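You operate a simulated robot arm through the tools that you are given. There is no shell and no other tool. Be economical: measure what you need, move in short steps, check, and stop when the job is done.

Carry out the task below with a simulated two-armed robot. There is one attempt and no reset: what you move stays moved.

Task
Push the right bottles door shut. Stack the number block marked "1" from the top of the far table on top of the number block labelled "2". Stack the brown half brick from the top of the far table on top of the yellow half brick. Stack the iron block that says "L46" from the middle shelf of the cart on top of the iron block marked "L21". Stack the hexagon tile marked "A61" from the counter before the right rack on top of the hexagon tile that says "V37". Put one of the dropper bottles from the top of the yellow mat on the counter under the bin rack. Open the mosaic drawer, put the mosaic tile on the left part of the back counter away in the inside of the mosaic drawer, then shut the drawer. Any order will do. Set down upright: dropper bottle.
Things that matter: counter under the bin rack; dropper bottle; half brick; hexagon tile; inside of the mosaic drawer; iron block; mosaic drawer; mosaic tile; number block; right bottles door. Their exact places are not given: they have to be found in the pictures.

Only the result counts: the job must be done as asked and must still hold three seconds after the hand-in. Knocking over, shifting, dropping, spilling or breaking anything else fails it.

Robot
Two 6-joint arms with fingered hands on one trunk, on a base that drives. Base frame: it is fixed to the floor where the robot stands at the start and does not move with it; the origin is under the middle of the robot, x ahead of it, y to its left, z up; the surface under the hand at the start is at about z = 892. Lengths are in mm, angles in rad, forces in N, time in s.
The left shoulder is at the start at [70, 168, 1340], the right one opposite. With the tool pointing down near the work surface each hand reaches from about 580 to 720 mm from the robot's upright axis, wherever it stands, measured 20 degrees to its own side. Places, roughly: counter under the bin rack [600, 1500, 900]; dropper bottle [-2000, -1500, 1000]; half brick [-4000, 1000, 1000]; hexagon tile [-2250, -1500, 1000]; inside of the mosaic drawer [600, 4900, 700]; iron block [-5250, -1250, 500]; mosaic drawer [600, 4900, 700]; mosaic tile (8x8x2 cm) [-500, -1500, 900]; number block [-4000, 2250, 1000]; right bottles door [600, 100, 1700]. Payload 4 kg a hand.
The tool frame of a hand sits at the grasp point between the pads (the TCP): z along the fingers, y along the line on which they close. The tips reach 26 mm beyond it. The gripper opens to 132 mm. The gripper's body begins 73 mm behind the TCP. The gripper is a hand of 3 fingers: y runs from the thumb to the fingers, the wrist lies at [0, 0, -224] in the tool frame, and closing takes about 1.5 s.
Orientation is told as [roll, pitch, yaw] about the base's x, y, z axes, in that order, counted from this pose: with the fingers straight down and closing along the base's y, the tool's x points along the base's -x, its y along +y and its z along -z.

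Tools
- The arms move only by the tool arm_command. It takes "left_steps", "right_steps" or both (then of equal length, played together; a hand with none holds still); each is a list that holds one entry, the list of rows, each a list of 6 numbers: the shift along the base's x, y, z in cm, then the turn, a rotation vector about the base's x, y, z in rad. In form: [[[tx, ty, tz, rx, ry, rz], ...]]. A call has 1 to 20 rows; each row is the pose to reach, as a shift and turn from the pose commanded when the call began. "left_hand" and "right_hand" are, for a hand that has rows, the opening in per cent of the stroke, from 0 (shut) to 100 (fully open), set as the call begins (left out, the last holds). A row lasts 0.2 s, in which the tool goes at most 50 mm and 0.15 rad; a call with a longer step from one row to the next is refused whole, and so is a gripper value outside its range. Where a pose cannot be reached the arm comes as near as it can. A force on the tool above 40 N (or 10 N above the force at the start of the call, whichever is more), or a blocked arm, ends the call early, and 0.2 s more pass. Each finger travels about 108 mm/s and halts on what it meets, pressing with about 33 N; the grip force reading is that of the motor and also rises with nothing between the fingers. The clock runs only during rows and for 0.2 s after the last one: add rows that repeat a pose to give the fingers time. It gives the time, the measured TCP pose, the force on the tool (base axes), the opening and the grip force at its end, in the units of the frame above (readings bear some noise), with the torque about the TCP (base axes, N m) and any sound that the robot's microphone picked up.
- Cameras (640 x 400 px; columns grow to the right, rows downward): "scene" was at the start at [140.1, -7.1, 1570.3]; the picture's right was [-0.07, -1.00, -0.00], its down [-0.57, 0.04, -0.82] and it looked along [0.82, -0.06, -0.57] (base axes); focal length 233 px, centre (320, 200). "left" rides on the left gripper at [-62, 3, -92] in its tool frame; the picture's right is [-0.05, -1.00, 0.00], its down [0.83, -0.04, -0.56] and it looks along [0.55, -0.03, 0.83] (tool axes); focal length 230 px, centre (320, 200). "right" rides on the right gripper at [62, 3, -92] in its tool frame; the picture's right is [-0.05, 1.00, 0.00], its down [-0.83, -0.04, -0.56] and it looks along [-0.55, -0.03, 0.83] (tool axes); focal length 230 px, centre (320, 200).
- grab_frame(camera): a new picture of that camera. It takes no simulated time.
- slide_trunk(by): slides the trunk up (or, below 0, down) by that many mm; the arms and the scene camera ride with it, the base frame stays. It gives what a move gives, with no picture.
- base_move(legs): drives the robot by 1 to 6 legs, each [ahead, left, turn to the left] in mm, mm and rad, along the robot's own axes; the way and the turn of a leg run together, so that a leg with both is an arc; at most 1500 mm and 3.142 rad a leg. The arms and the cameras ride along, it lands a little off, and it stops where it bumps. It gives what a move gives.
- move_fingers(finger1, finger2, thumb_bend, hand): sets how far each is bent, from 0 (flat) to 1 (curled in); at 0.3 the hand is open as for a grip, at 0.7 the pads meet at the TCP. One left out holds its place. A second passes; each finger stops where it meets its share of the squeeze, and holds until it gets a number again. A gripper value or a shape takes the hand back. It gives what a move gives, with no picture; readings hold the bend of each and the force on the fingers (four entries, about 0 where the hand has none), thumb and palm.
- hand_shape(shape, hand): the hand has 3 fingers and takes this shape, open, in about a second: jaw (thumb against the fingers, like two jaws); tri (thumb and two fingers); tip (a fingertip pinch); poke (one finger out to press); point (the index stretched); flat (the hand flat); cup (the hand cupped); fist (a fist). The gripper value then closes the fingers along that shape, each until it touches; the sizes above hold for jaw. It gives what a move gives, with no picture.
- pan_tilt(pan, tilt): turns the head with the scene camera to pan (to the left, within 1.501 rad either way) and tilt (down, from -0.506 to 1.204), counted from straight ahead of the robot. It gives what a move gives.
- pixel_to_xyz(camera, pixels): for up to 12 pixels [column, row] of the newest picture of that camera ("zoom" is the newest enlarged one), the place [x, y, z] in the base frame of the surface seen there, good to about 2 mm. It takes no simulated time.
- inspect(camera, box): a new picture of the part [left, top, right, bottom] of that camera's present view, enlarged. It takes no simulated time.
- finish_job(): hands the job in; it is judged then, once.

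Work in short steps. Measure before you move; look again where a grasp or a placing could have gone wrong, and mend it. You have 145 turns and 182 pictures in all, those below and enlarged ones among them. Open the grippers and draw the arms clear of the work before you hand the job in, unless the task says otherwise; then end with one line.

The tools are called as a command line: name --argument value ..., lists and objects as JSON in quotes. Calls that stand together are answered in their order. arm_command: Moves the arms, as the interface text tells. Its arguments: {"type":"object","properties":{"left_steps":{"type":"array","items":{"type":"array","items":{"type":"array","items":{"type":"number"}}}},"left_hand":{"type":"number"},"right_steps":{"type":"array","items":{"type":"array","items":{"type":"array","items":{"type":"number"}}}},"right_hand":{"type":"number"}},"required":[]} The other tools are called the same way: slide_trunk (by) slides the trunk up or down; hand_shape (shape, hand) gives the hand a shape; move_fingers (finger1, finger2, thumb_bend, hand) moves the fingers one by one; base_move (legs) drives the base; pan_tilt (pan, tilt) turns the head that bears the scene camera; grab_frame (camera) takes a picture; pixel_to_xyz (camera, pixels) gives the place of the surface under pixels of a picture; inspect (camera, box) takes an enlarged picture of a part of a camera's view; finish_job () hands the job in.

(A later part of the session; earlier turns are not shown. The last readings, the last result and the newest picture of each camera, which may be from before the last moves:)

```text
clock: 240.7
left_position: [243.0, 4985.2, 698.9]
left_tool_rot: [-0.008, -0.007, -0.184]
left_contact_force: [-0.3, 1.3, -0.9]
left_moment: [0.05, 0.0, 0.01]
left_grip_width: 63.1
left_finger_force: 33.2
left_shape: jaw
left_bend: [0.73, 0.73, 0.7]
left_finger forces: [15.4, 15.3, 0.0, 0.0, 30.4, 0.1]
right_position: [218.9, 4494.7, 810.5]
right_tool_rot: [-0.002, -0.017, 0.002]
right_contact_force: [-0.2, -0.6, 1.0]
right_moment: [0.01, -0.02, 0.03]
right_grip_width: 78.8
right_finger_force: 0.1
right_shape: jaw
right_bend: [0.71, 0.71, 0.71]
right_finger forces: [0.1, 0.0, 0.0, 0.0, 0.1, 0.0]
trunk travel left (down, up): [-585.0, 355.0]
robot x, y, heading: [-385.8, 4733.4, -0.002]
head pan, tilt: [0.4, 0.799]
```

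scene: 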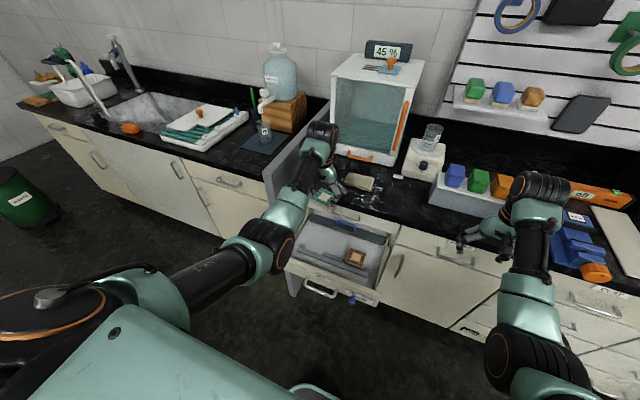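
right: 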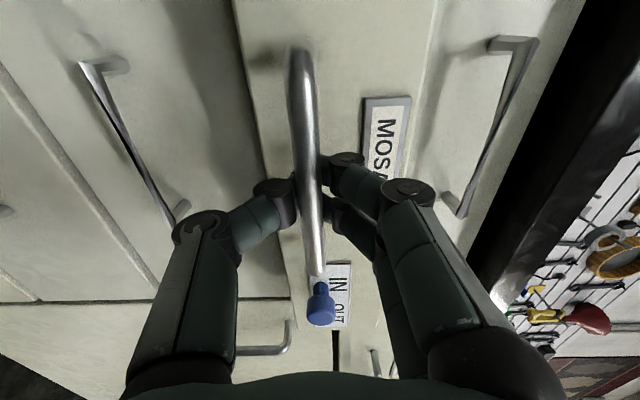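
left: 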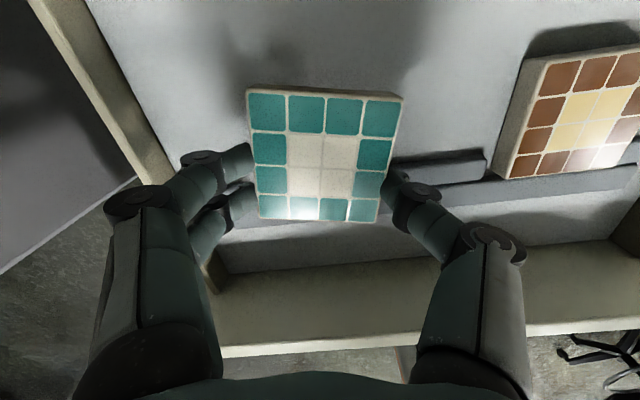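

Nearly touching (z 699). I lower 2 mm more, open, and rise.

arm_command --left_steps '[[[0, 0, -0.1, 0, 0, 0], [0, 0, -0.2, 0, 0, 0]]]'

arm_command --left_hand 70 --left_steps '[[[0, 0, 0, 0, 0, 0], [0, 0, 0, 0, 0, 0], [0, 0, 0, 0, 0, 0], [0, 0, 0, 0, 0, 0], [0, 0, 3, 0, 0, 0], [-0.4, -0.5, 6, 0, 0, 0], [-0.9, -1.1, 9, 0, 0, 0], [-0.9, -1.1, 11, 0, 0, 0], [-0.9, -1.1, 11, 0, 0, 0]]]'

grab_frame --camera "left"

```text
clock: 241.3
left_position: [240.4, 4985.3, 698.2]
left_tool_rot: [-0.007, -0.009, -0.183]
left_contact_force: [-0.1, 1.1, 5.7]
left_moment: [0.12, -0.05, 0.03]
left_grip_width: 62.8
left_finger_force: 32.9
left_shape: jaw
left_bend: [0.73, 0.73, 0.7]
left_finger forces: [16.1, 16.1, 0.0, 0.0, 30.4, 0.0]
right_position: [218.6, 4494.1, 810.4]
right_tool_rot: [-0.003, -0.017, 0.0]
right_contact_force: [-0.1, -0.5, -0.4]
right_moment: [-0.02, 0.01, -0.01]
right_grip_width: 79.0
right_finger_force: 0.1
right_shape: jaw
right_bend: [0.71, 0.71, 0.71]
right_finger forces: [0.1, 0.0, 0.1, 0.1, 0.1, 0.0]
trunk travel left (down, up): [-585.0, 355.0]
robot x, y, heading: [-387.4, 4735.2, 0.001]
head pan, tilt: [0.4, 0.799]
```

```text
clock: 243.3
left_position: [232.6, 4972.2, 804.9]
left_tool_rot: [-0.009, -0.006, -0.184]
left_contact_force: [-0.3, -0.4, -0.1]
left_moment: [-0.01, 0.0, -0.01]
left_grip_width: 92.0
left_finger_force: 0.1
left_shape: jaw
left_bend: [0.68, 0.68, 0.64]
left_finger forces: [0.0, 0.0, 0.1, 0.1, 0.0, 0.0]
right_position: [220.4, 4494.6, 809.0]
right_tool_rot: [-0.004, -0.017, 0.002]
right_contact_force: [-0.3, 0.6, 0.6]
right_moment: [0.03, 0.01, -0.04]
right_grip_width: 79.0
right_finger_force: 0.0
right_shape: jaw
right_bend: [0.71, 0.71, 0.71]
right_finger forces: [0.1, 0.1, 0.1, 0.0, 0.0, 0.0]
trunk travel left (down, up): [-585.0, 355.0]
robot x, y, heading: [-384.7, 4736.1, -0.002]
head pan, tilt: [0.4, 0.799]
```

```text
106 pictures are left
```

left: 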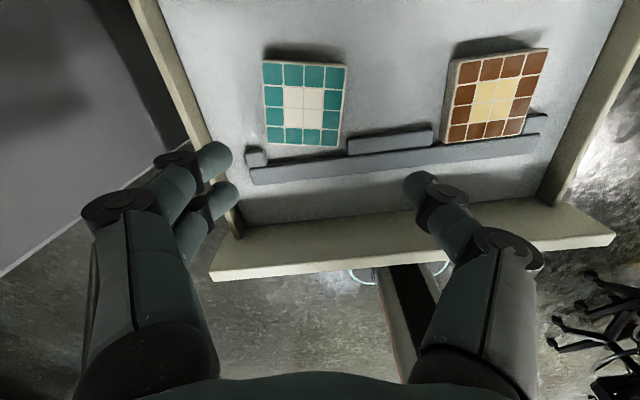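

The tile lies flat in the drawer. I back away, move left, and turn the right hand forward again to push the drawer shut.

base_move --legs '[[-330, 0, 0], [0, 405, 0]]'

arm_command --right_hand 0 --right_steps '[[[2.5, 0, 0, 0, 0, 0], [5, 0, 0, 0, 0, 0], [5.3, 0, 0.8, 0.081, -0.081, -0.081], [5.8, 0, 1.8, 0.161, -0.161, -0.161], [6.4, 0, 3, 0.242, -0.242, -0.242], [7.2, 0, 4.4, 0.322, -0.322, -0.322], [8, 0, 6, 0.403, -0.403, -0.403], [9, 0, 7.6, 0.484, -0.484, -0.484], [10, 0, 9.2, 0.564, -0.564, -0.564], [11, 0, 10.8, 0.645, -0.645, -0.645], [12, 0, 12.4, 0.725, -0.725, -0.725], [13, 0, 14, 0.806, -0.806, -0.806], [14, 0, 15.6, 0.887, -0.887, -0.887], [15, 0, 17.2, 0.967, -0.967, -0.967], [16, 0, 18.8, 1.048, -1.048, -1.048], [17.3, 0, 20.2, 1.128, -1.128, -1.128], [18.5, 0, 21.6, 1.209, -1.209, -1.209], [18.5, 0, 21.6, 1.209, -1.209, -1.209]]]'

slide_trunk --by -310

grab_frame --camera "right"

```text
clock: 247.7
left_position: [-92.2, 5378.6, 805.0]
left_tool_rot: [-0.01, -0.005, -0.191]
left_contact_force: [-0.9, -0.6, 1.5]
left_moment: [-0.03, -0.04, -0.01]
left_grip_width: 92.2
left_finger_force: 0.0
left_shape: jaw
left_bend: [0.68, 0.68, 0.64]
left_finger forces: [0.0, 0.0, 0.0, 0.0, 0.0, 0.0]
right_position: [-110.7, 4902.1, 809.0]
right_tool_rot: [-0.004, -0.016, -0.008]
right_contact_force: [-0.1, 0.0, 1.1]
right_moment: [0.0, 0.01, 0.0]
right_grip_width: 78.8
right_finger_force: 0.0
right_shape: jaw
right_bend: [0.71, 0.71, 0.71]
right_finger forces: [0.0, 0.0, 0.0, 0.1, 0.0, 0.0]
trunk travel left (down, up): [-585.0, 355.0]
robot x, y, heading: [-716.3, 5142.5, -0.009]
head pan, tilt: [0.4, 0.799]
```

```text
clock: 251.5
left_position: [-93.1, 5379.8, 804.4]
left_tool_rot: [-0.009, -0.006, -0.192]
left_contact_force: [0.0, -0.3, 0.0]
left_moment: [-0.02, 0.02, 0.01]
left_grip_width: 91.7
left_finger_force: 0.0
left_shape: jaw
left_bend: [0.68, 0.68, 0.64]
left_finger forces: [0.0, 0.0, 0.0, 0.0, 0.0, 0.1]
right_position: [76.1, 4901.6, 1027.1]
right_tool_rot: [1.569, 0.007, -1.588]
right_contact_force: [-1.3, -0.1, -0.1]
right_moment: [-0.02, 0.0, -0.01]
right_grip_width: 0.0
right_finger_force: 33.1
right_shape: jaw
right_bend: [0.68, 0.68, 0.74]
right_finger forces: [0.0, 0.1, 0.1, 0.0, 0.1, 0.0]
trunk travel left (down, up): [-585.0, 355.0]
robot x, y, heading: [-712.9, 5148.1, -0.007]
head pan, tilt: [0.4, 0.799]
```

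```text
clock: 254.5
left_position: [-95.7, 5380.0, 498.7]
left_tool_rot: [-0.008, -0.013, -0.192]
left_contact_force: [0.2, 0.5, -0.3]
left_moment: [0.04, 0.02, 0.02]
left_grip_width: 92.3
left_finger_force: 0.1
left_shape: jaw
left_bend: [0.68, 0.68, 0.64]
left_finger forces: [0.0, 0.0, 0.1, 0.0, 0.0, 0.1]
right_position: [71.1, 4902.7, 736.5]
right_tool_rot: [1.605, 0.005, -1.586]
right_contact_force: [-2.1, -2.7, 36.1]
right_moment: [-0.05, -0.89, -0.07]
right_grip_width: 0.0
right_finger_force: 32.8
right_shape: jaw
right_bend: [0.63, 0.62, 0.66]
right_finger forces: [33.5, 33.6, 0.0, 0.1, 0.0, 0.0]
trunk travel left (down, up): [-275.0, 665.0]
robot x, y, heading: [-712.3, 5142.4, -0.014]
head pan, tilt: [0.4, 0.799]
```

```text
105 pictures are left
```

right: 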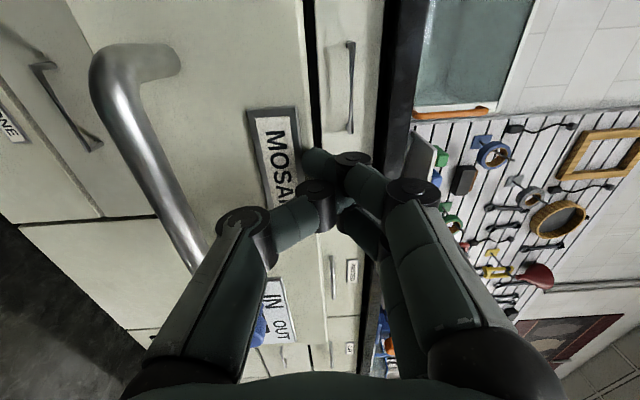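

The fingertips came down on the drawer's front edge (36 N). I raise again at once, back off, then lower.

slide_trunk --by 60

base_move --legs '[[-110, 0, 0.012]]'

slide_trunk --by -60

pan_tilt --pan -0.2 --tilt 0.65

grab_frame --camera "scene"

grab_frame --camera "right"

```text
clock: 255.5
left_position: [-92.4, 5379.3, 555.0]
left_tool_rot: [-0.009, -0.005, -0.192]
left_contact_force: [0.1, 0.8, -0.4]
left_moment: [0.02, 0.01, 0.02]
left_grip_width: 92.2
left_finger_force: 0.0
left_shape: jaw
left_bend: [0.68, 0.68, 0.64]
left_finger forces: [0.0, 0.0, 0.0, 0.1, 0.0, 0.0]
right_position: [76.2, 4902.3, 774.6]
right_tool_rot: [1.563, 0.007, -1.586]
right_contact_force: [-0.2, -0.5, 0.1]
right_moment: [-0.05, -0.02, -0.01]
right_grip_width: 0.1
right_finger_force: 33.4
right_shape: jaw
right_bend: [0.67, 0.67, 0.67]
right_finger forces: [0.0, 0.0, 0.0, 0.0, 0.0, 0.0]
trunk travel left (down, up): [-335.0, 605.0]
robot x, y, heading: [-713.5, 5147.2, -0.01]
head pan, tilt: [0.4, 0.799]
```

```text
clock: 256.7
left_position: [-206.1, 5384.5, 555.5]
left_tool_rot: [-0.009, -0.006, -0.184]
left_contact_force: [-0.7, -0.7, -0.1]
left_moment: [0.02, -0.02, -0.01]
left_grip_width: 92.1
left_finger_force: 0.0
left_shape: jaw
left_bend: [0.68, 0.68, 0.64]
left_finger forces: [0.1, 0.1, 0.1, 0.0, 0.0, 0.1]
right_position: [-34.6, 4909.2, 777.0]
right_tool_rot: [1.569, 0.005, -1.577]
right_contact_force: [0.7, 0.2, 0.7]
right_moment: [0.04, 0.03, 0.0]
right_grip_width: 0.4
right_finger_force: 33.1
right_shape: jaw
right_bend: [0.67, 0.67, 0.67]
right_finger forces: [0.1, 0.1, 0.1, 0.0, 0.1, 0.0]
trunk travel left (down, up): [-335.0, 605.0]
robot x, y, heading: [-830.7, 5141.7, 0.002]
head pan, tilt: [0.4, 0.799]
```

```text
clock: 257.7
left_position: [-205.8, 5384.8, 494.9]
left_tool_rot: [-0.008, -0.006, -0.183]
left_contact_force: [-0.2, 0.0, 0.6]
left_moment: [-0.03, 0.04, -0.01]
left_grip_width: 92.1
left_finger_force: 0.0
left_shape: jaw
left_bend: [0.68, 0.68, 0.64]
left_finger forces: [0.0, 0.0, 0.0, 0.0, 0.1, 0.0]
right_position: [-32.6, 4908.8, 717.3]
right_tool_rot: [1.566, 0.008, -1.578]
right_contact_force: [-0.1, -0.3, 0.2]
right_moment: [0.0, 0.0, 0.03]
right_grip_width: 0.2
right_finger_force: 33.3
right_shape: jaw
right_bend: [0.67, 0.67, 0.67]
right_finger forces: [0.0, 0.1, 0.0, 0.0, 0.1, 0.0]
trunk travel left (down, up): [-275.0, 665.0]
robot x, y, heading: [-826.9, 5145.2, -0.0]
head pan, tilt: [0.4, 0.799]
```

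```text
clock: 258.7
left_position: [-206.8, 5384.6, 494.4]
left_tool_rot: [-0.009, -0.005, -0.182]
left_contact_force: [-0.3, -1.0, 0.6]
left_moment: [0.01, 0.01, 0.0]
left_grip_width: 92.4
left_finger_force: 0.0
left_shape: jaw
left_bend: [0.68, 0.68, 0.64]
left_finger forces: [0.0, 0.1, 0.0, 0.0, 0.0, 0.1]
right_position: [-32.5, 4909.1, 716.3]
right_tool_rot: [1.566, 0.008, -1.579]
right_contact_force: [-0.4, -0.4, 0.2]
right_moment: [0.0, -0.01, -0.02]
right_grip_width: 0.0
right_finger_force: 33.0
right_shape: jaw
right_bend: [0.67, 0.67, 0.67]
right_finger forces: [0.1, 0.0, 0.0, 0.0, 0.0, 0.0]
trunk travel left (down, up): [-275.0, 665.0]
robot x, y, heading: [-827.8, 5144.3, -0.004]
head pan, tilt: [-0.201, 0.649]
```

```text
104 pictures are left
```

scene: 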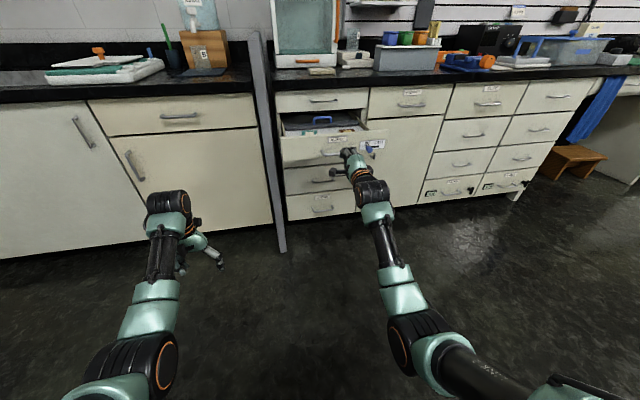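

```text
103 pictures are left
```

right: 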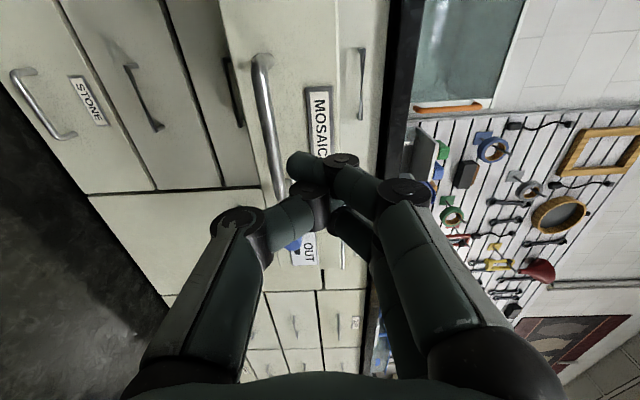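

The drawer looks unharmed. I drop the hand 6 mm and drive forward, pushing on the drawer front.

arm_command --right_steps '[[[0, -0.3, -0.3, 0, 0, 0], [0, -0.6, -0.6, 0, 0, 0], [0, -0.6, -0.6, 0, 0, 0]]]'

base_move --legs '[[310, 0, 0]]'

grab_frame --camera "scene"

```text
clock: 259.5
left_position: [-206.2, 5384.8, 495.0]
left_tool_rot: [-0.011, -0.004, -0.185]
left_contact_force: [-0.2, -0.4, 0.2]
left_moment: [0.03, -0.01, -0.02]
left_grip_width: 92.4
left_finger_force: 0.0
left_shape: jaw
left_bend: [0.68, 0.68, 0.64]
left_finger forces: [0.1, 0.0, 0.0, 0.0, 0.1, 0.1]
right_position: [-33.5, 4902.6, 711.4]
right_tool_rot: [1.567, 0.007, -1.579]
right_contact_force: [0.5, -0.4, 0.9]
right_moment: [-0.01, -0.03, 0.0]
right_grip_width: 0.1
right_finger_force: 32.7
right_shape: jaw
right_bend: [0.67, 0.67, 0.67]
right_finger forces: [0.0, 0.0, 0.1, 0.0, 0.1, 0.0]
trunk travel left (down, up): [-275.0, 665.0]
robot x, y, heading: [-825.8, 5148.8, -0.002]
head pan, tilt: [-0.201, 0.649]
```

```text
clock: 261.6
left_position: [94.5, 5389.0, 494.5]
left_tool_rot: [-0.01, -0.005, -0.18]
left_contact_force: [1.0, -0.1, 0.0]
left_moment: [-0.01, 0.0, -0.01]
left_grip_width: 92.2
left_finger_force: 0.0
left_shape: jaw
left_bend: [0.68, 0.68, 0.64]
left_finger forces: [0.0, 0.1, 0.0, 0.0, 0.0, 0.0]
right_position: [269.1, 4906.4, 708.6]
right_tool_rot: [1.564, 0.007, -1.574]
right_contact_force: [0.6, 0.3, 0.0]
right_moment: [-0.01, 0.01, -0.02]
right_grip_width: 0.2
right_finger_force: 33.2
right_shape: jaw
right_bend: [0.69, 0.69, 0.74]
right_finger forces: [0.1, 0.1, 0.0, 0.1, 0.0, 0.1]
trunk travel left (down, up): [-275.0, 665.0]
robot x, y, heading: [-524.2, 5151.5, 0.007]
head pan, tilt: [-0.201, 0.649]
```

```text
102 pictures are left
```

scene: 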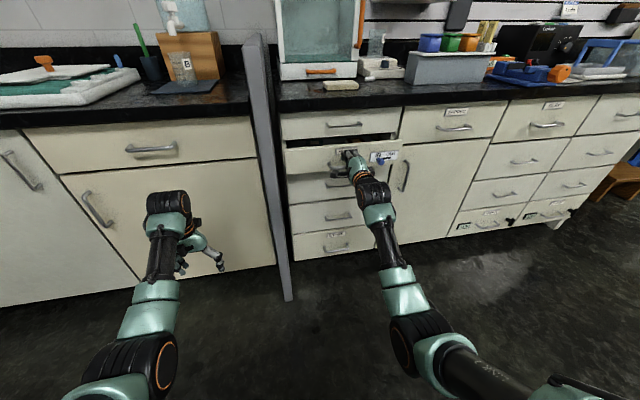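

Nearly closed. I finish with the base 35 mm, then the arm with its force stop.

base_move --legs '[[35, 0, 0]]'

arm_command --right_steps '[[[0.8, 0, 0, 0, 0, 0], [1.6, 0, 0, 0, 0, 0], [2.4, 0, 0, 0, 0, 0], [3.2, 0, 0, 0, 0, 0], [4, 0, 0, 0, 0, 0], [4.5, 0, 0, 0, 0, 0], [5, 0, 0, 0, 0, 0]]]'

grab_frame --camera "scene"

```text
clock: 262.4
left_position: [131.4, 5389.0, 494.1]
left_tool_rot: [-0.008, -0.005, -0.18]
left_contact_force: [-0.2, 0.6, 0.2]
left_moment: [0.03, 0.01, 0.01]
left_grip_width: 92.2
left_finger_force: 0.0
left_shape: jaw
left_bend: [0.68, 0.68, 0.64]
left_finger forces: [0.0, 0.0, 0.0, 0.1, 0.1, 0.0]
right_position: [304.8, 4906.2, 707.7]
right_tool_rot: [1.562, 0.007, -1.574]
right_contact_force: [-0.1, -0.2, 0.5]
right_moment: [0.01, -0.03, 0.04]
right_grip_width: 0.0
right_finger_force: 32.9
right_shape: jaw
right_bend: [0.69, 0.69, 0.74]
right_finger forces: [0.0, 0.0, 0.1, 0.1, 0.0, 0.0]
trunk travel left (down, up): [-275.0, 665.0]
robot x, y, heading: [-489.9, 5146.4, 0.006]
head pan, tilt: [-0.201, 0.649]
```

```text
clock: 263.6
left_position: [126.1, 5387.2, 497.6]
left_tool_rot: [-0.007, -0.009, -0.18]
left_contact_force: [0.3, 0.9, -0.1]
left_moment: [0.02, -0.02, 0.02]
left_grip_width: 91.8
left_finger_force: 0.0
left_shape: jaw
left_bend: [0.68, 0.68, 0.64]
left_finger forces: [0.0, 0.0, 0.0, 0.0, 0.1, 0.0]
right_position: [336.0, 4907.1, 719.1]
right_tool_rot: [1.579, 0.01, -1.575]
right_contact_force: [-26.1, 2.7, 4.5]
right_moment: [-0.02, 0.41, 0.07]
right_grip_width: 0.3
right_finger_force: 33.4
right_shape: jaw
right_bend: [0.71, 0.71, 0.76]
right_finger forces: [0.0, 0.1, 0.0, 0.0, 10.1, 0.1]
trunk travel left (down, up): [-275.0, 665.0]
robot x, y, heading: [-492.1, 5148.6, 0.005]
head pan, tilt: [-0.201, 0.649]
stopped in row 5 (right hand): the force on the tool passed its limit at 58 N (the readings are from after the stop); the commanded pose is now the measured one
```

```text
101 pictures are left
```

scene: 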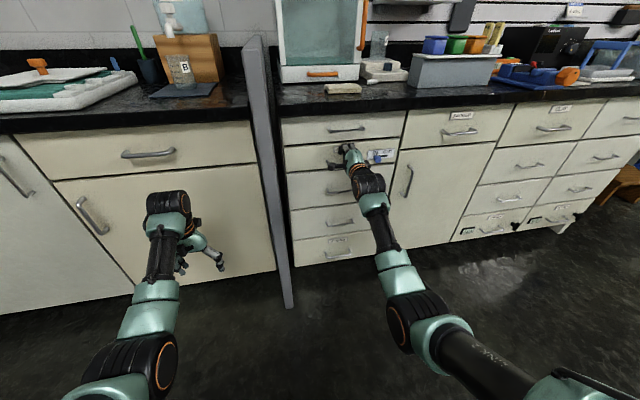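

The drawer is shut. I back off and restore the right hand to tool-down, then check the drawer front.

base_move --legs '[[-250, 0, 0]]'

arm_command --right_hand 80 --right_steps '[[[-1.2, 0, -1.4, -0.081, 0.081, 0.081], [-2.5, 0, -2.8, -0.161, 0.161, 0.161], [-3.5, 0, -4.4, -0.242, 0.242, 0.242], [-4.5, 0, -6, -0.322, 0.322, 0.322], [-5.5, 0, -7.6, -0.403, 0.403, 0.403], [-6.5, 0, -9.2, -0.484, 0.484, 0.484], [-7.5, 0, -10.8, -0.564, 0.564, 0.564], [-8.5, 0, -12.4, -0.645, 0.645, 0.645], [-9.5, 0, -14, -0.725, 0.725, 0.725], [-10.5, 0, -15.6, -0.806, 0.806, 0.806], [-11.3, 0, -17.2, -0.887, 0.887, 0.887], [-12.1, 0, -18.6, -0.967, 0.967, 0.967], [-13.5, 0, -19.8, -1.048, 1.048, 1.048], [-15, 0, -20.8, -1.128, 1.128, 1.128], [-16.5, 0, -21.6, -1.209, 1.209, 1.209], [-17.5, 0, -21.6, -1.209, 1.209, 1.209]]]'

inspect --camera "scene" --box '[240, 80, 440, 230]'

slide_trunk --by 400

slide_trunk --by 260

```text
clock: 265.4
left_position: [-125.9, 5390.7, 496.0]
left_tool_rot: [-0.008, -0.006, -0.174]
left_contact_force: [-0.1, -0.7, 0.8]
left_moment: [0.04, 0.0, 0.01]
left_grip_width: 91.8
left_finger_force: 0.0
left_shape: jaw
left_bend: [0.68, 0.68, 0.64]
left_finger forces: [0.2, 0.0, 0.1, 0.0, 0.0, 0.0]
right_position: [86.6, 4908.9, 715.1]
right_tool_rot: [1.572, 0.008, -1.569]
right_contact_force: [0.1, -0.2, 0.6]
right_moment: [-0.03, -0.02, 0.0]
right_grip_width: 0.0
right_finger_force: 33.4
right_shape: jaw
right_bend: [0.69, 0.69, 0.75]
right_finger forces: [0.0, 0.1, 0.0, 0.1, 0.0, 0.1]
trunk travel left (down, up): [-275.0, 665.0]
robot x, y, heading: [-742.1, 5142.9, 0.009]
head pan, tilt: [-0.201, 0.649]
```

```text
clock: 268.9
left_position: [-126.4, 5390.0, 496.5]
left_tool_rot: [-0.009, -0.005, -0.175]
left_contact_force: [0.2, 0.1, 0.3]
left_moment: [0.03, -0.01, -0.01]
left_grip_width: 92.1
left_finger_force: 0.0
left_shape: jaw
left_bend: [0.68, 0.68, 0.64]
left_finger forces: [0.0, 0.1, 0.0, 0.0, 0.1, 0.0]
right_position: [-89.8, 4909.7, 498.5]
right_tool_rot: [0.0, 0.002, -0.007]
right_contact_force: [-0.1, 0.0, 0.4]
right_moment: [-0.02, 0.04, -0.03]
right_grip_width: 105.0
right_finger_force: 0.0
right_shape: jaw
right_bend: [0.59, 0.59, 0.56]
right_finger forces: [0.0, 0.0, 0.0, 0.0, 0.0, 0.0]
trunk travel left (down, up): [-275.0, 665.0]
robot x, y, heading: [-743.9, 5142.9, 0.005]
head pan, tilt: [-0.201, 0.649]
```

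```text
2.67 times, centred on (340, 155) of scene
```

zoom: 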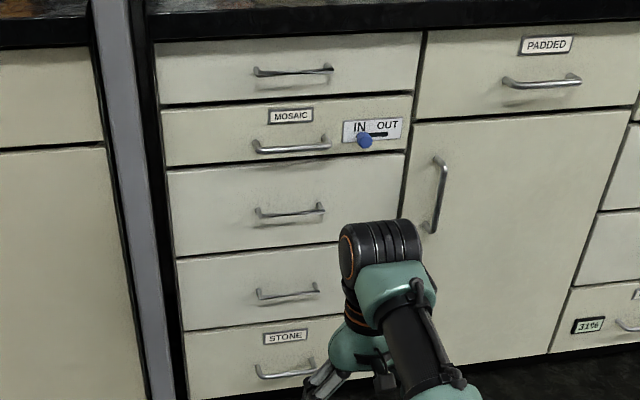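

```text
clock: 272.7
left_position: [-127.8, 5389.6, 895.0]
left_tool_rot: [-0.009, -0.007, -0.174]
left_contact_force: [0.0, 0.5, 0.3]
left_moment: [0.01, 0.03, 0.02]
left_grip_width: 91.9
left_finger_force: 0.1
left_shape: jaw
left_bend: [0.68, 0.68, 0.64]
left_finger forces: [0.1, 0.0, 0.0, 0.0, 0.0, 0.1]
right_position: [-87.6, 4911.7, 897.8]
right_tool_rot: [0.0, 0.001, -0.008]
right_contact_force: [0.4, -0.2, 0.3]
right_moment: [-0.04, 0.05, 0.02]
right_grip_width: 105.3
right_finger_force: 0.1
right_shape: jaw
right_bend: [0.59, 0.59, 0.56]
right_finger forces: [0.0, 0.1, 0.0, 0.1, 0.0, 0.1]
trunk travel left (down, up): [-675.0, 265.0]
robot x, y, heading: [-745.5, 5146.1, 0.003]
head pan, tilt: [-0.201, 0.649]
```

```text
clock: 275.4
left_position: [-127.0, 5390.5, 1154.8]
left_tool_rot: [-0.01, -0.004, -0.175]
left_contact_force: [0.2, 0.0, 0.4]
left_moment: [-0.02, -0.04, 0.01]
left_grip_width: 92.1
left_finger_force: 0.1
left_shape: jaw
left_bend: [0.68, 0.68, 0.64]
left_finger forces: [0.0, 0.1, 0.1, 0.2, 0.1, 0.0]
right_position: [-86.9, 4910.5, 1158.1]
right_tool_rot: [0.002, 0.002, -0.007]
right_contact_force: [-0.6, 0.6, -0.5]
right_moment: [-0.03, -0.04, 0.01]
right_grip_width: 105.3
right_finger_force: 0.1
right_shape: jaw
right_bend: [0.59, 0.59, 0.56]
right_finger forces: [0.0, 0.1, 0.1, 0.0, 0.0, 0.1]
trunk travel left (down, up): [-935.0, 5.0]
robot x, y, heading: [-742.7, 5148.0, 0.01]
head pan, tilt: [-0.201, 0.649]
```

The mosaic drawer is flush and shut. Next the far table: I turn around and look across the room.

base_move --legs '[[0, 0, 2.4]]'

pan_tilt --pan 0.9 --tilt 0.3

grab_frame --camera "scene"

pixel_to_xyz --camera "scene" --pixels '[[100, 300], [200, 300], [320, 300], [450, 300], [550, 300], [100, 200], [200, 200], [320, 200], [420, 200], [520, 200], [600, 200], [320, 250]]'

```text
clock: 281.4
left_position: [-1363.3, 5389.4, 1156.0]
left_tool_rot: [-0.008, -0.006, 2.216]
left_contact_force: [0.1, -0.6, 0.5]
left_moment: [-0.01, -0.03, -0.01]
left_grip_width: 92.2
left_finger_force: 0.0
left_shape: jaw
left_bend: [0.68, 0.68, 0.64]
left_finger forces: [0.0, 0.0, 0.1, 0.0, 0.1, 0.1]
right_position: [-1063.4, 5765.4, 1157.4]
right_tool_rot: [0.002, 0.003, 2.381]
right_contact_force: [-0.4, 0.0, -0.4]
right_moment: [0.01, -0.01, 0.0]
right_grip_width: 105.5
right_finger_force: 0.0
right_shape: jaw
right_bend: [0.59, 0.59, 0.56]
right_finger forces: [0.0, 0.0, 0.0, 0.0, 0.1, 0.1]
trunk travel left (down, up): [-935.0, 5.0]
robot x, y, heading: [-744.3, 5146.2, 2.398]
head pan, tilt: [-0.201, 0.649]
```

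```text
clock: 282.7
left_position: [-1364.0, 5388.7, 1156.0]
left_tool_rot: [-0.008, -0.004, 2.217]
left_contact_force: [-0.3, -0.2, -0.9]
left_moment: [-0.04, -0.02, -0.01]
left_grip_width: 92.2
left_finger_force: 0.1
left_shape: jaw
left_bend: [0.68, 0.68, 0.64]
left_finger forces: [0.1, 0.1, 0.0, 0.0, 0.1, 0.0]
right_position: [-1063.4, 5766.0, 1157.3]
right_tool_rot: [0.003, 0.002, 2.384]
right_contact_force: [0.4, -0.1, 0.2]
right_moment: [0.02, 0.0, -0.02]
right_grip_width: 105.1
right_finger_force: 0.0
right_shape: jaw
right_bend: [0.59, 0.59, 0.56]
right_finger forces: [0.0, 0.1, 0.0, 0.0, 0.0, 0.0]
trunk travel left (down, up): [-935.0, 5.0]
robot x, y, heading: [-742.8, 5148.8, 2.395]
head pan, tilt: [0.901, 0.3]
```

```text
99 pictures are left
```

scene: 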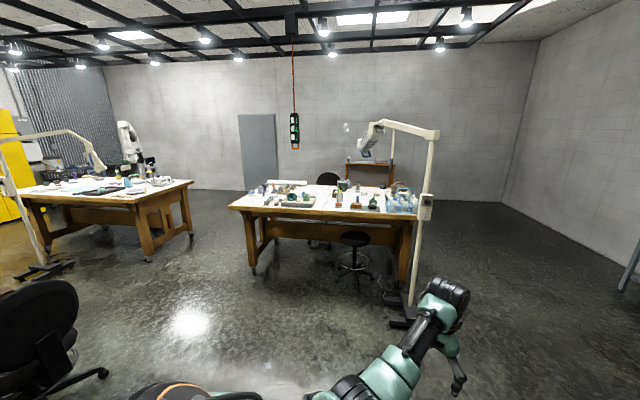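

```text
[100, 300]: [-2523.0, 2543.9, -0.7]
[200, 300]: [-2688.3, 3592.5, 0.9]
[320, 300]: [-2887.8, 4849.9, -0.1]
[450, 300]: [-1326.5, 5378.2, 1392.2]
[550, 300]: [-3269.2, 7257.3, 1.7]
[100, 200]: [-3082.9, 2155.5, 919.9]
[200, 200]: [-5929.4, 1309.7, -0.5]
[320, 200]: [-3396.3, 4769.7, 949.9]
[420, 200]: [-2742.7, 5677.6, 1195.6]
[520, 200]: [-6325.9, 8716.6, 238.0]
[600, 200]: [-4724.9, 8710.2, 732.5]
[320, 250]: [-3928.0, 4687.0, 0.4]
```

There are two wooden tables; the far table is the left one, at about y 700–2400. I measure its corners and surrounding obstacles.

pixel_to_xyz --camera "scene" --pixels '[[188, 183], [130, 202], [22, 194], [60, 195], [45, 268], [150, 255], [190, 230], [250, 270], [290, 200], [30, 240], [40, 320], [402, 310]]'

pan_tilt --pan 1.3 --tilt 0.3

grab_frame --camera "scene"

pixel_to_xyz --camera "scene" --pixels '[[50, 300], [150, 300], [250, 300], [320, 300], [50, 230], [150, 230], [250, 230], [320, 240], [150, 200], [250, 190], [100, 250], [380, 210]]'

```text
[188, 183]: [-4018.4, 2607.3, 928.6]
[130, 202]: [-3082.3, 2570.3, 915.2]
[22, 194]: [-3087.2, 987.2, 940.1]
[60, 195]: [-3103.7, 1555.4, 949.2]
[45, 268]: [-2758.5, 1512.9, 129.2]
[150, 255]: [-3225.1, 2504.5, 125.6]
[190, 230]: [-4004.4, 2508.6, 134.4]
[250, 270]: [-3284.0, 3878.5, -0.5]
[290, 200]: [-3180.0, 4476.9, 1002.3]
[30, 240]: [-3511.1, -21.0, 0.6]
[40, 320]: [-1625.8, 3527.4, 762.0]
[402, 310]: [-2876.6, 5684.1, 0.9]
```

```text
clock: 283.6
left_position: [-1362.4, 5390.3, 1154.7]
left_tool_rot: [-0.009, -0.006, 2.216]
left_contact_force: [-0.4, 0.6, -0.1]
left_moment: [-0.04, 0.03, -0.03]
left_grip_width: 91.9
left_finger_force: 0.1
left_shape: jaw
left_bend: [0.68, 0.68, 0.64]
left_finger forces: [0.0, 0.0, 0.1, 0.0, 0.1, 0.0]
right_position: [-1063.1, 5766.9, 1157.6]
right_tool_rot: [0.001, 0.001, 2.382]
right_contact_force: [0.1, 0.4, 0.5]
right_moment: [-0.01, 0.0, 0.01]
right_grip_width: 105.4
right_finger_force: 0.1
right_shape: jaw
right_bend: [0.59, 0.59, 0.56]
right_finger forces: [0.1, 0.1, 0.0, 0.1, 0.0, 0.0]
trunk travel left (down, up): [-935.0, 5.0]
robot x, y, heading: [-745.3, 5148.8, 2.395]
head pan, tilt: [1.3, 0.3]
```

```text
98 pictures are left
```

scene: 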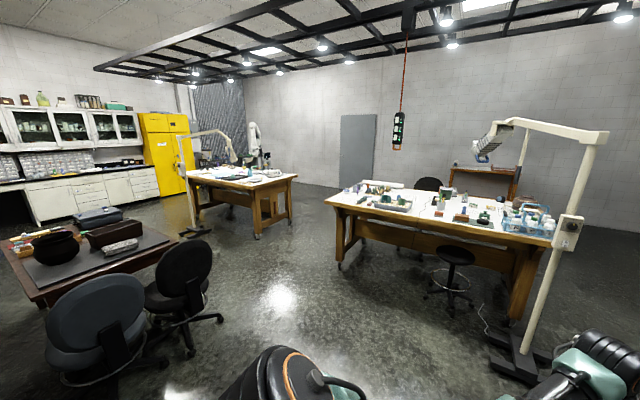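

```text
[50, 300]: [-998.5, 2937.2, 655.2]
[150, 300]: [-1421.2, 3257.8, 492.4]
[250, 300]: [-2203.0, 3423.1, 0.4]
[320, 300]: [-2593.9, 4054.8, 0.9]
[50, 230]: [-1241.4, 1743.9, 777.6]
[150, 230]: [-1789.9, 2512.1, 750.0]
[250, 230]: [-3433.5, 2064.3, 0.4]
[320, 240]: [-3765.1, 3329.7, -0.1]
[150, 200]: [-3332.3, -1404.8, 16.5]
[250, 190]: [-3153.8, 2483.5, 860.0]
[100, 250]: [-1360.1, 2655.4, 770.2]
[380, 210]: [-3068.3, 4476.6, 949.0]
```

The far table spans x≈-4020…-3080, y up to 2610. I'll go round through the gap between the tables (y≈3200) to its west side. First leg: turn to face -x and drive to (-2350,3200).

base_move --legs '[[0, 0, 0.745], [1500, 0, 0], [100, 0, 0], [0, 1450, 0], [0, 500, 0]]'

pan_tilt --pan 0.2 --tilt 0.4

grab_frame --camera "scene"

```text
clock: 303.4
left_position: [-3028.3, 2957.0, 1154.8]
left_tool_rot: [-0.006, -0.006, 2.939]
left_contact_force: [-0.6, 0.8, 0.1]
left_moment: [-0.01, 0.0, -0.02]
left_grip_width: 91.7
left_finger_force: 0.1
left_shape: jaw
left_bend: [0.68, 0.68, 0.64]
left_finger forces: [0.1, 0.0, 0.1, 0.1, 0.0, 0.0]
right_position: [-3054.1, 3437.7, 1158.0]
right_tool_rot: [0.005, 0.001, 3.106]
right_contact_force: [-0.1, 0.1, -0.4]
right_moment: [-0.03, 0.01, -0.01]
right_grip_width: 105.3
right_finger_force: 0.1
right_shape: jaw
right_bend: [0.59, 0.59, 0.56]
right_finger forces: [0.0, 0.0, 0.0, 0.0, 0.0, 0.1]
trunk travel left (down, up): [-935.0, 5.0]
robot x, y, heading: [-2407.9, 3184.3, 3.123]
head pan, tilt: [1.3, 0.3]
```

```text
clock: 304.7
left_position: [-3028.7, 2954.6, 1154.6]
left_tool_rot: [-0.009, -0.005, 2.94]
left_contact_force: [0.6, 0.3, -0.7]
left_moment: [-0.01, 0.0, -0.01]
left_grip_width: 92.1
left_finger_force: 0.1
left_shape: jaw
left_bend: [0.68, 0.68, 0.64]
left_finger forces: [0.1, 0.0, 0.0, 0.1, 0.0, 0.0]
right_position: [-3056.3, 3436.1, 1157.0]
right_tool_rot: [0.0, 0.003, 3.106]
right_contact_force: [0.7, 0.3, 0.7]
right_moment: [0.02, 0.0, 0.0]
right_grip_width: 105.3
right_finger_force: 0.0
right_shape: jaw
right_bend: [0.59, 0.59, 0.56]
right_finger forces: [0.0, 0.1, 0.0, 0.1, 0.1, 0.0]
trunk travel left (down, up): [-935.0, 5.0]
robot x, y, heading: [-2407.1, 3183.4, 3.124]
head pan, tilt: [0.201, 0.4]
```

```text
97 pictures are left
```

scene: 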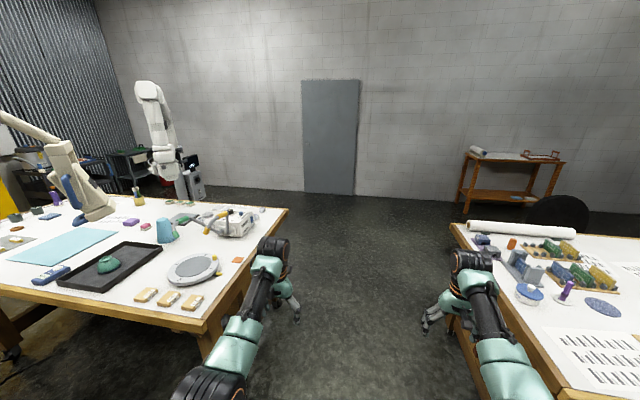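

The gap is clear, and the far table is on the left. I enlarge its top to find the blocks.

inspect --camera "scene" --box '[90, 200, 290, 325]'

inspect --camera "scene" --box '[0, 170, 180, 290]'

pixel_to_xyz --camera "scene" --pixels '[[145, 293], [168, 297], [192, 301], [130, 222], [173, 203], [185, 202], [50, 215], [15, 218], [280, 210], [240, 258]]'

```text
3.20 times, centred on (190, 262) of scene
```

zoom: 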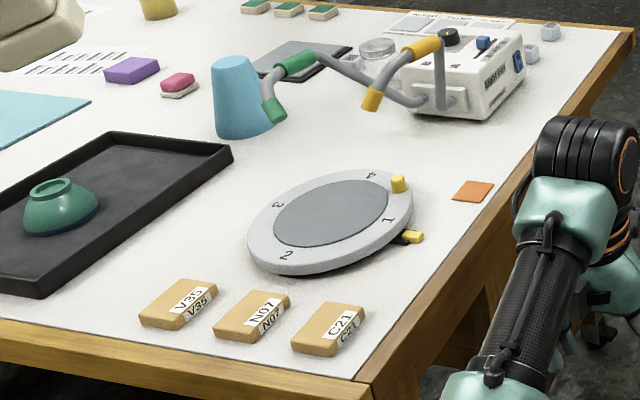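

```text
3.33 times, centred on (90, 230) of scene
```

zoom: 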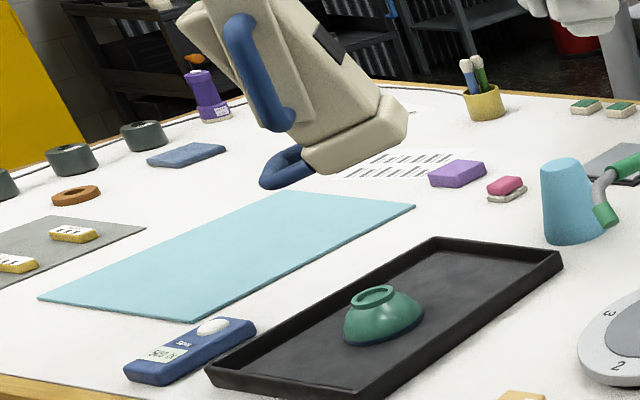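

```text
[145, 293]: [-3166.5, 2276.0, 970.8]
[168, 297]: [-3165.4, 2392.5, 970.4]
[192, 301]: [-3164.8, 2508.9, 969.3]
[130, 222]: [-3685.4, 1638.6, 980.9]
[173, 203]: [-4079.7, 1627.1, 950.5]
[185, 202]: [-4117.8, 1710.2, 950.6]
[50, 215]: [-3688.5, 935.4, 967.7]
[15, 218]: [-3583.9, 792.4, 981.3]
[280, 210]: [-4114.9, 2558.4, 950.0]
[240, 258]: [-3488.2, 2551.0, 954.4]
```

The table top is at z≈950 and small light cubes lie at its far right corner. I drive through the gap to the west side, turn to face +x and look.

base_move --legs '[[1500, 0, 0], [1000, 0, 0.018], [0, 0, 3.14], [0, -850, 0]]'

pan_tilt --pan 0.0 --tilt 0.55

grab_frame --camera "scene"

```text
clock: 328.5
left_position: [-4276.8, 2632.7, 1154.3]
left_tool_rot: [-0.009, -0.006, -0.158]
left_contact_force: [-0.3, 0.3, 0.5]
left_moment: [-0.01, 0.0, -0.01]
left_grip_width: 92.0
left_finger_force: 0.1
left_shape: jaw
left_bend: [0.68, 0.68, 0.64]
left_finger forces: [0.0, 0.1, 0.1, 0.1, 0.0, 0.0]
right_position: [-4231.3, 2154.7, 1157.7]
right_tool_rot: [-0.001, 0.001, 0.007]
right_contact_force: [-0.8, 0.4, 0.2]
right_moment: [-0.04, 0.01, -0.03]
right_grip_width: 105.4
right_finger_force: 0.1
right_shape: jaw
right_bend: [0.59, 0.59, 0.56]
right_finger forces: [0.0, 0.1, 0.0, 0.0, 0.0, 0.0]
trunk travel left (down, up): [-935.0, 5.0]
robot x, y, heading: [-4893.5, 2377.6, 0.027]
head pan, tilt: [0.201, 0.4]
```

```text
clock: 329.2
left_position: [-4277.1, 2632.4, 1154.4]
left_tool_rot: [-0.009, -0.005, -0.158]
left_contact_force: [-0.3, 0.1, 0.0]
left_moment: [-0.03, -0.01, 0.02]
left_grip_width: 92.0
left_finger_force: 0.0
left_shape: jaw
left_bend: [0.68, 0.68, 0.64]
left_finger forces: [0.0, 0.0, 0.1, 0.0, 0.0, 0.1]
right_position: [-4230.2, 2153.5, 1159.0]
right_tool_rot: [0.003, 0.003, 0.008]
right_contact_force: [-0.3, -0.2, 0.4]
right_moment: [-0.02, 0.01, 0.0]
right_grip_width: 105.5
right_finger_force: 0.0
right_shape: jaw
right_bend: [0.59, 0.59, 0.56]
right_finger forces: [0.1, 0.0, 0.0, 0.0, 0.0, 0.1]
trunk travel left (down, up): [-935.0, 5.0]
robot x, y, heading: [-4897.1, 2378.1, 0.024]
head pan, tilt: [0.0, 0.55]
```

```text
94 pictures are left
```

scene: 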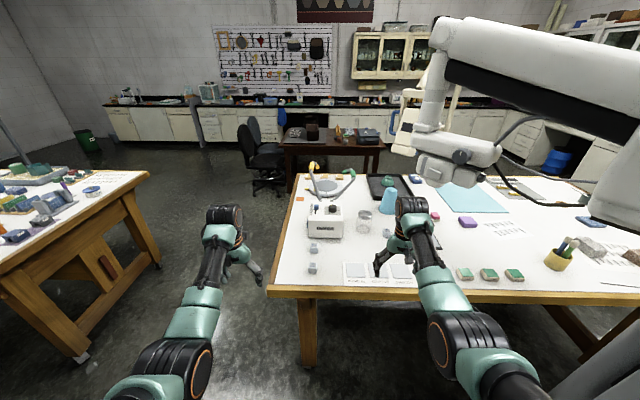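

Two grey cubes at (313,248) and (312,268). I enlarge that corner; a big white arm stands to the right, to be avoided.

inspect --camera "scene" --box '[275, 190, 435, 300]'

pixel_to_xyz --camera "scene" --pixels '[[313, 245], [312, 265], [313, 252], [313, 272], [338, 204], [440, 160], [470, 90], [600, 200], [280, 285], [325, 222], [363, 215]]'

```text
3.64 times, centred on (355, 245) of scene
```

zoom: 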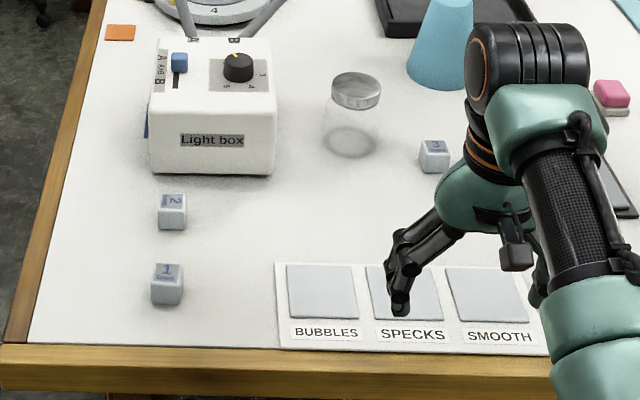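

```text
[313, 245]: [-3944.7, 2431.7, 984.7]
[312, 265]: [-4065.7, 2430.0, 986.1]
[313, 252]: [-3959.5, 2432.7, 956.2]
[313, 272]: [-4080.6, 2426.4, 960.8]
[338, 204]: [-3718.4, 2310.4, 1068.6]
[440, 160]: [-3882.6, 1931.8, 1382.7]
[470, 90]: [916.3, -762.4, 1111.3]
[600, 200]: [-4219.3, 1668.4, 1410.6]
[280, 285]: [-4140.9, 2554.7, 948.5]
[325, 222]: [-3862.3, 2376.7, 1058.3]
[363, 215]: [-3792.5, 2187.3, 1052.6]
```

Cube "1" is at (-4065,2430), cube "2" at (-3945,2432), tops at 985. I bring the right hand over cube 1.

base_move --legs '[[0, 270, -0.024], [165, 0, 0]]'

slide_trunk --by -70

grab_frame --camera "right"

```text
clock: 332.2
left_position: [-4115.0, 2888.7, 1157.4]
left_tool_rot: [-0.009, -0.009, -0.183]
left_contact_force: [-1.0, 0.7, 0.6]
left_moment: [-0.03, -0.03, 0.04]
left_grip_width: 92.0
left_finger_force: 0.1
left_shape: jaw
left_bend: [0.68, 0.68, 0.64]
left_finger forces: [0.0, 0.1, 0.1, 0.0, 0.1, 0.1]
right_position: [-4080.3, 2407.6, 1160.3]
right_tool_rot: [0.001, 0.001, -0.018]
right_contact_force: [-0.2, -0.3, -0.8]
right_moment: [-0.02, 0.0, 0.03]
right_grip_width: 105.3
right_finger_force: 0.1
right_shape: jaw
right_bend: [0.59, 0.59, 0.56]
right_finger forces: [0.1, 0.0, 0.1, 0.0, 0.0, 0.1]
trunk travel left (down, up): [-935.0, 5.0]
robot x, y, heading: [-4731.9, 2650.7, 0.001]
head pan, tilt: [0.0, 0.55]
```

```text
clock: 333.3
left_position: [-4111.7, 2887.8, 1086.5]
left_tool_rot: [-0.009, -0.008, -0.183]
left_contact_force: [0.1, -0.5, -0.5]
left_moment: [0.01, 0.0, -0.04]
left_grip_width: 92.0
left_finger_force: 0.1
left_shape: jaw
left_bend: [0.68, 0.68, 0.64]
left_finger forces: [0.0, 0.1, 0.0, 0.1, 0.1, 0.0]
right_position: [-4078.0, 2408.1, 1088.4]
right_tool_rot: [0.002, 0.002, -0.017]
right_contact_force: [0.8, 0.8, 0.6]
right_moment: [0.0, 0.0, 0.0]
right_grip_width: 105.5
right_finger_force: 0.0
right_shape: jaw
right_bend: [0.59, 0.59, 0.56]
right_finger forces: [0.1, 0.0, 0.0, 0.0, 0.0, 0.0]
trunk travel left (down, up): [-865.0, 75.0]
robot x, y, heading: [-4728.4, 2648.8, 0.001]
head pan, tilt: [0.0, 0.55]
```

```text
92 pictures are left
```

right: 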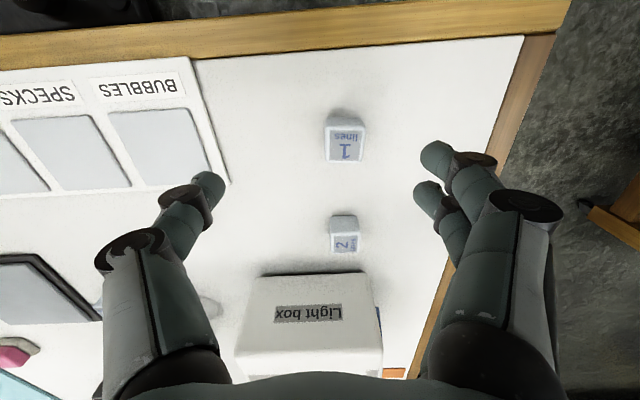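

I measure both cubes precisely with this camera.

pixel_to_xyz --camera "right" --pixels '[[330, 127], [363, 127], [329, 158], [361, 160], [345, 143], [334, 232], [358, 233], [333, 251], [359, 251], [346, 242], [345, 275], [345, 120]]'

```text
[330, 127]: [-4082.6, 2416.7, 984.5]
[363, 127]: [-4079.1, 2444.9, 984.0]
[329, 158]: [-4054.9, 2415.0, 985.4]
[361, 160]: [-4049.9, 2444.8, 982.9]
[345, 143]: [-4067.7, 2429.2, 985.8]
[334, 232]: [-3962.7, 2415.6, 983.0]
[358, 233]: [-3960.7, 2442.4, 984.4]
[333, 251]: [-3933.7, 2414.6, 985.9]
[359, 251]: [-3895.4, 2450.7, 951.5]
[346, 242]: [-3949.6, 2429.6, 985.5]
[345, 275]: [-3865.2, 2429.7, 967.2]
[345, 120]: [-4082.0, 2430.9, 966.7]
```

Cube 1's centre is (-4066,2430), cube 2's (-3947,2429). I move onto cube 1, descend to z≈979 and close.

arm_command --right_hand 60 --right_steps '[[[0.6, 1.1, 0, 0, 0, 0.01], [1.15, 2.2, 0, 0, 0, 0.017], [1.15, 2.2, -3, 0, 0, 0.017], [1.15, 2.2, -6, 0, 0, 0.017], [1.15, 2.2, -9, 0, 0, 0.017], [1.15, 2.2, -11, 0, 0, 0.017], [1.15, 2.2, -11, 0, 0, 0.017]]]'

arm_command --right_hand 0 --right_steps '[[[0, 0, 0, 0, 0, 0], [0, 0, 0, 0, 0, 0], [0, 0, 0, 0, 0, 0], [0, 0, 0, 0, 0, 0], [0, 0, 0, 0, 0, 0], [0, 0, 0, 0, 0, 0], [0, 0, 0, 0, 0, 0]]]'

grab_frame --camera "right"

```text
clock: 334.9
left_position: [-4111.6, 2887.6, 1085.7]
left_tool_rot: [-0.009, -0.005, -0.183]
left_contact_force: [-0.1, 0.6, 0.0]
left_moment: [0.03, 0.02, 0.01]
left_grip_width: 92.4
left_finger_force: 0.0
left_shape: jaw
left_bend: [0.68, 0.68, 0.64]
left_finger forces: [0.0, 0.1, 0.1, 0.0, 0.0, 0.0]
right_position: [-4064.5, 2431.5, 978.9]
right_tool_rot: [0.003, 0.004, -0.003]
right_contact_force: [-0.2, 0.5, 0.1]
right_moment: [0.03, -0.01, -0.02]
right_grip_width: 79.6
right_finger_force: 0.1
right_shape: jaw
right_bend: [0.71, 0.71, 0.71]
right_finger forces: [0.0, 0.1, 0.0, 0.0, 0.0, 0.0]
trunk travel left (down, up): [-865.0, 75.0]
robot x, y, heading: [-4731.7, 2647.6, 0.002]
head pan, tilt: [0.0, 0.55]
```

```text
clock: 336.5
left_position: [-4111.7, 2887.6, 1085.2]
left_tool_rot: [-0.009, -0.004, -0.184]
left_contact_force: [0.6, 0.6, 0.3]
left_moment: [0.02, 0.01, -0.02]
left_grip_width: 92.2
left_finger_force: 0.1
left_shape: jaw
left_bend: [0.68, 0.68, 0.64]
left_finger forces: [0.1, 0.0, 0.0, 0.1, 0.1, 0.1]
right_position: [-4064.1, 2430.2, 976.3]
right_tool_rot: [0.003, 0.001, -0.002]
right_contact_force: [0.0, -0.8, -0.2]
right_moment: [-0.02, 0.03, -0.03]
right_grip_width: 29.0
right_finger_force: 33.1
right_shape: jaw
right_bend: [0.73, 0.73, 0.7]
right_finger forces: [14.7, 14.9, 0.0, 0.0, 29.8, 0.0]
trunk travel left (down, up): [-865.0, 75.0]
robot x, y, heading: [-4736.4, 2653.3, -0.001]
head pan, tilt: [0.0, 0.55]
```

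```text
91 pictures are left
```

right: 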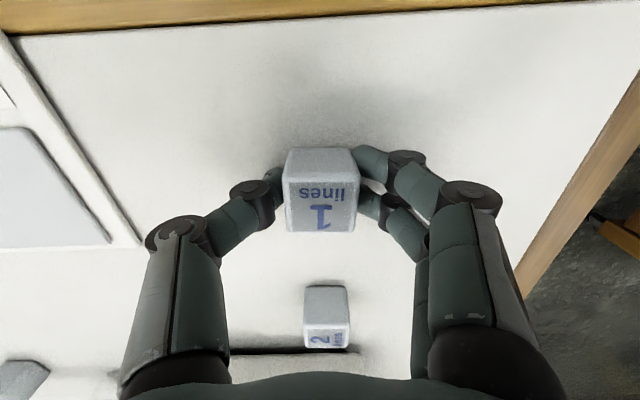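

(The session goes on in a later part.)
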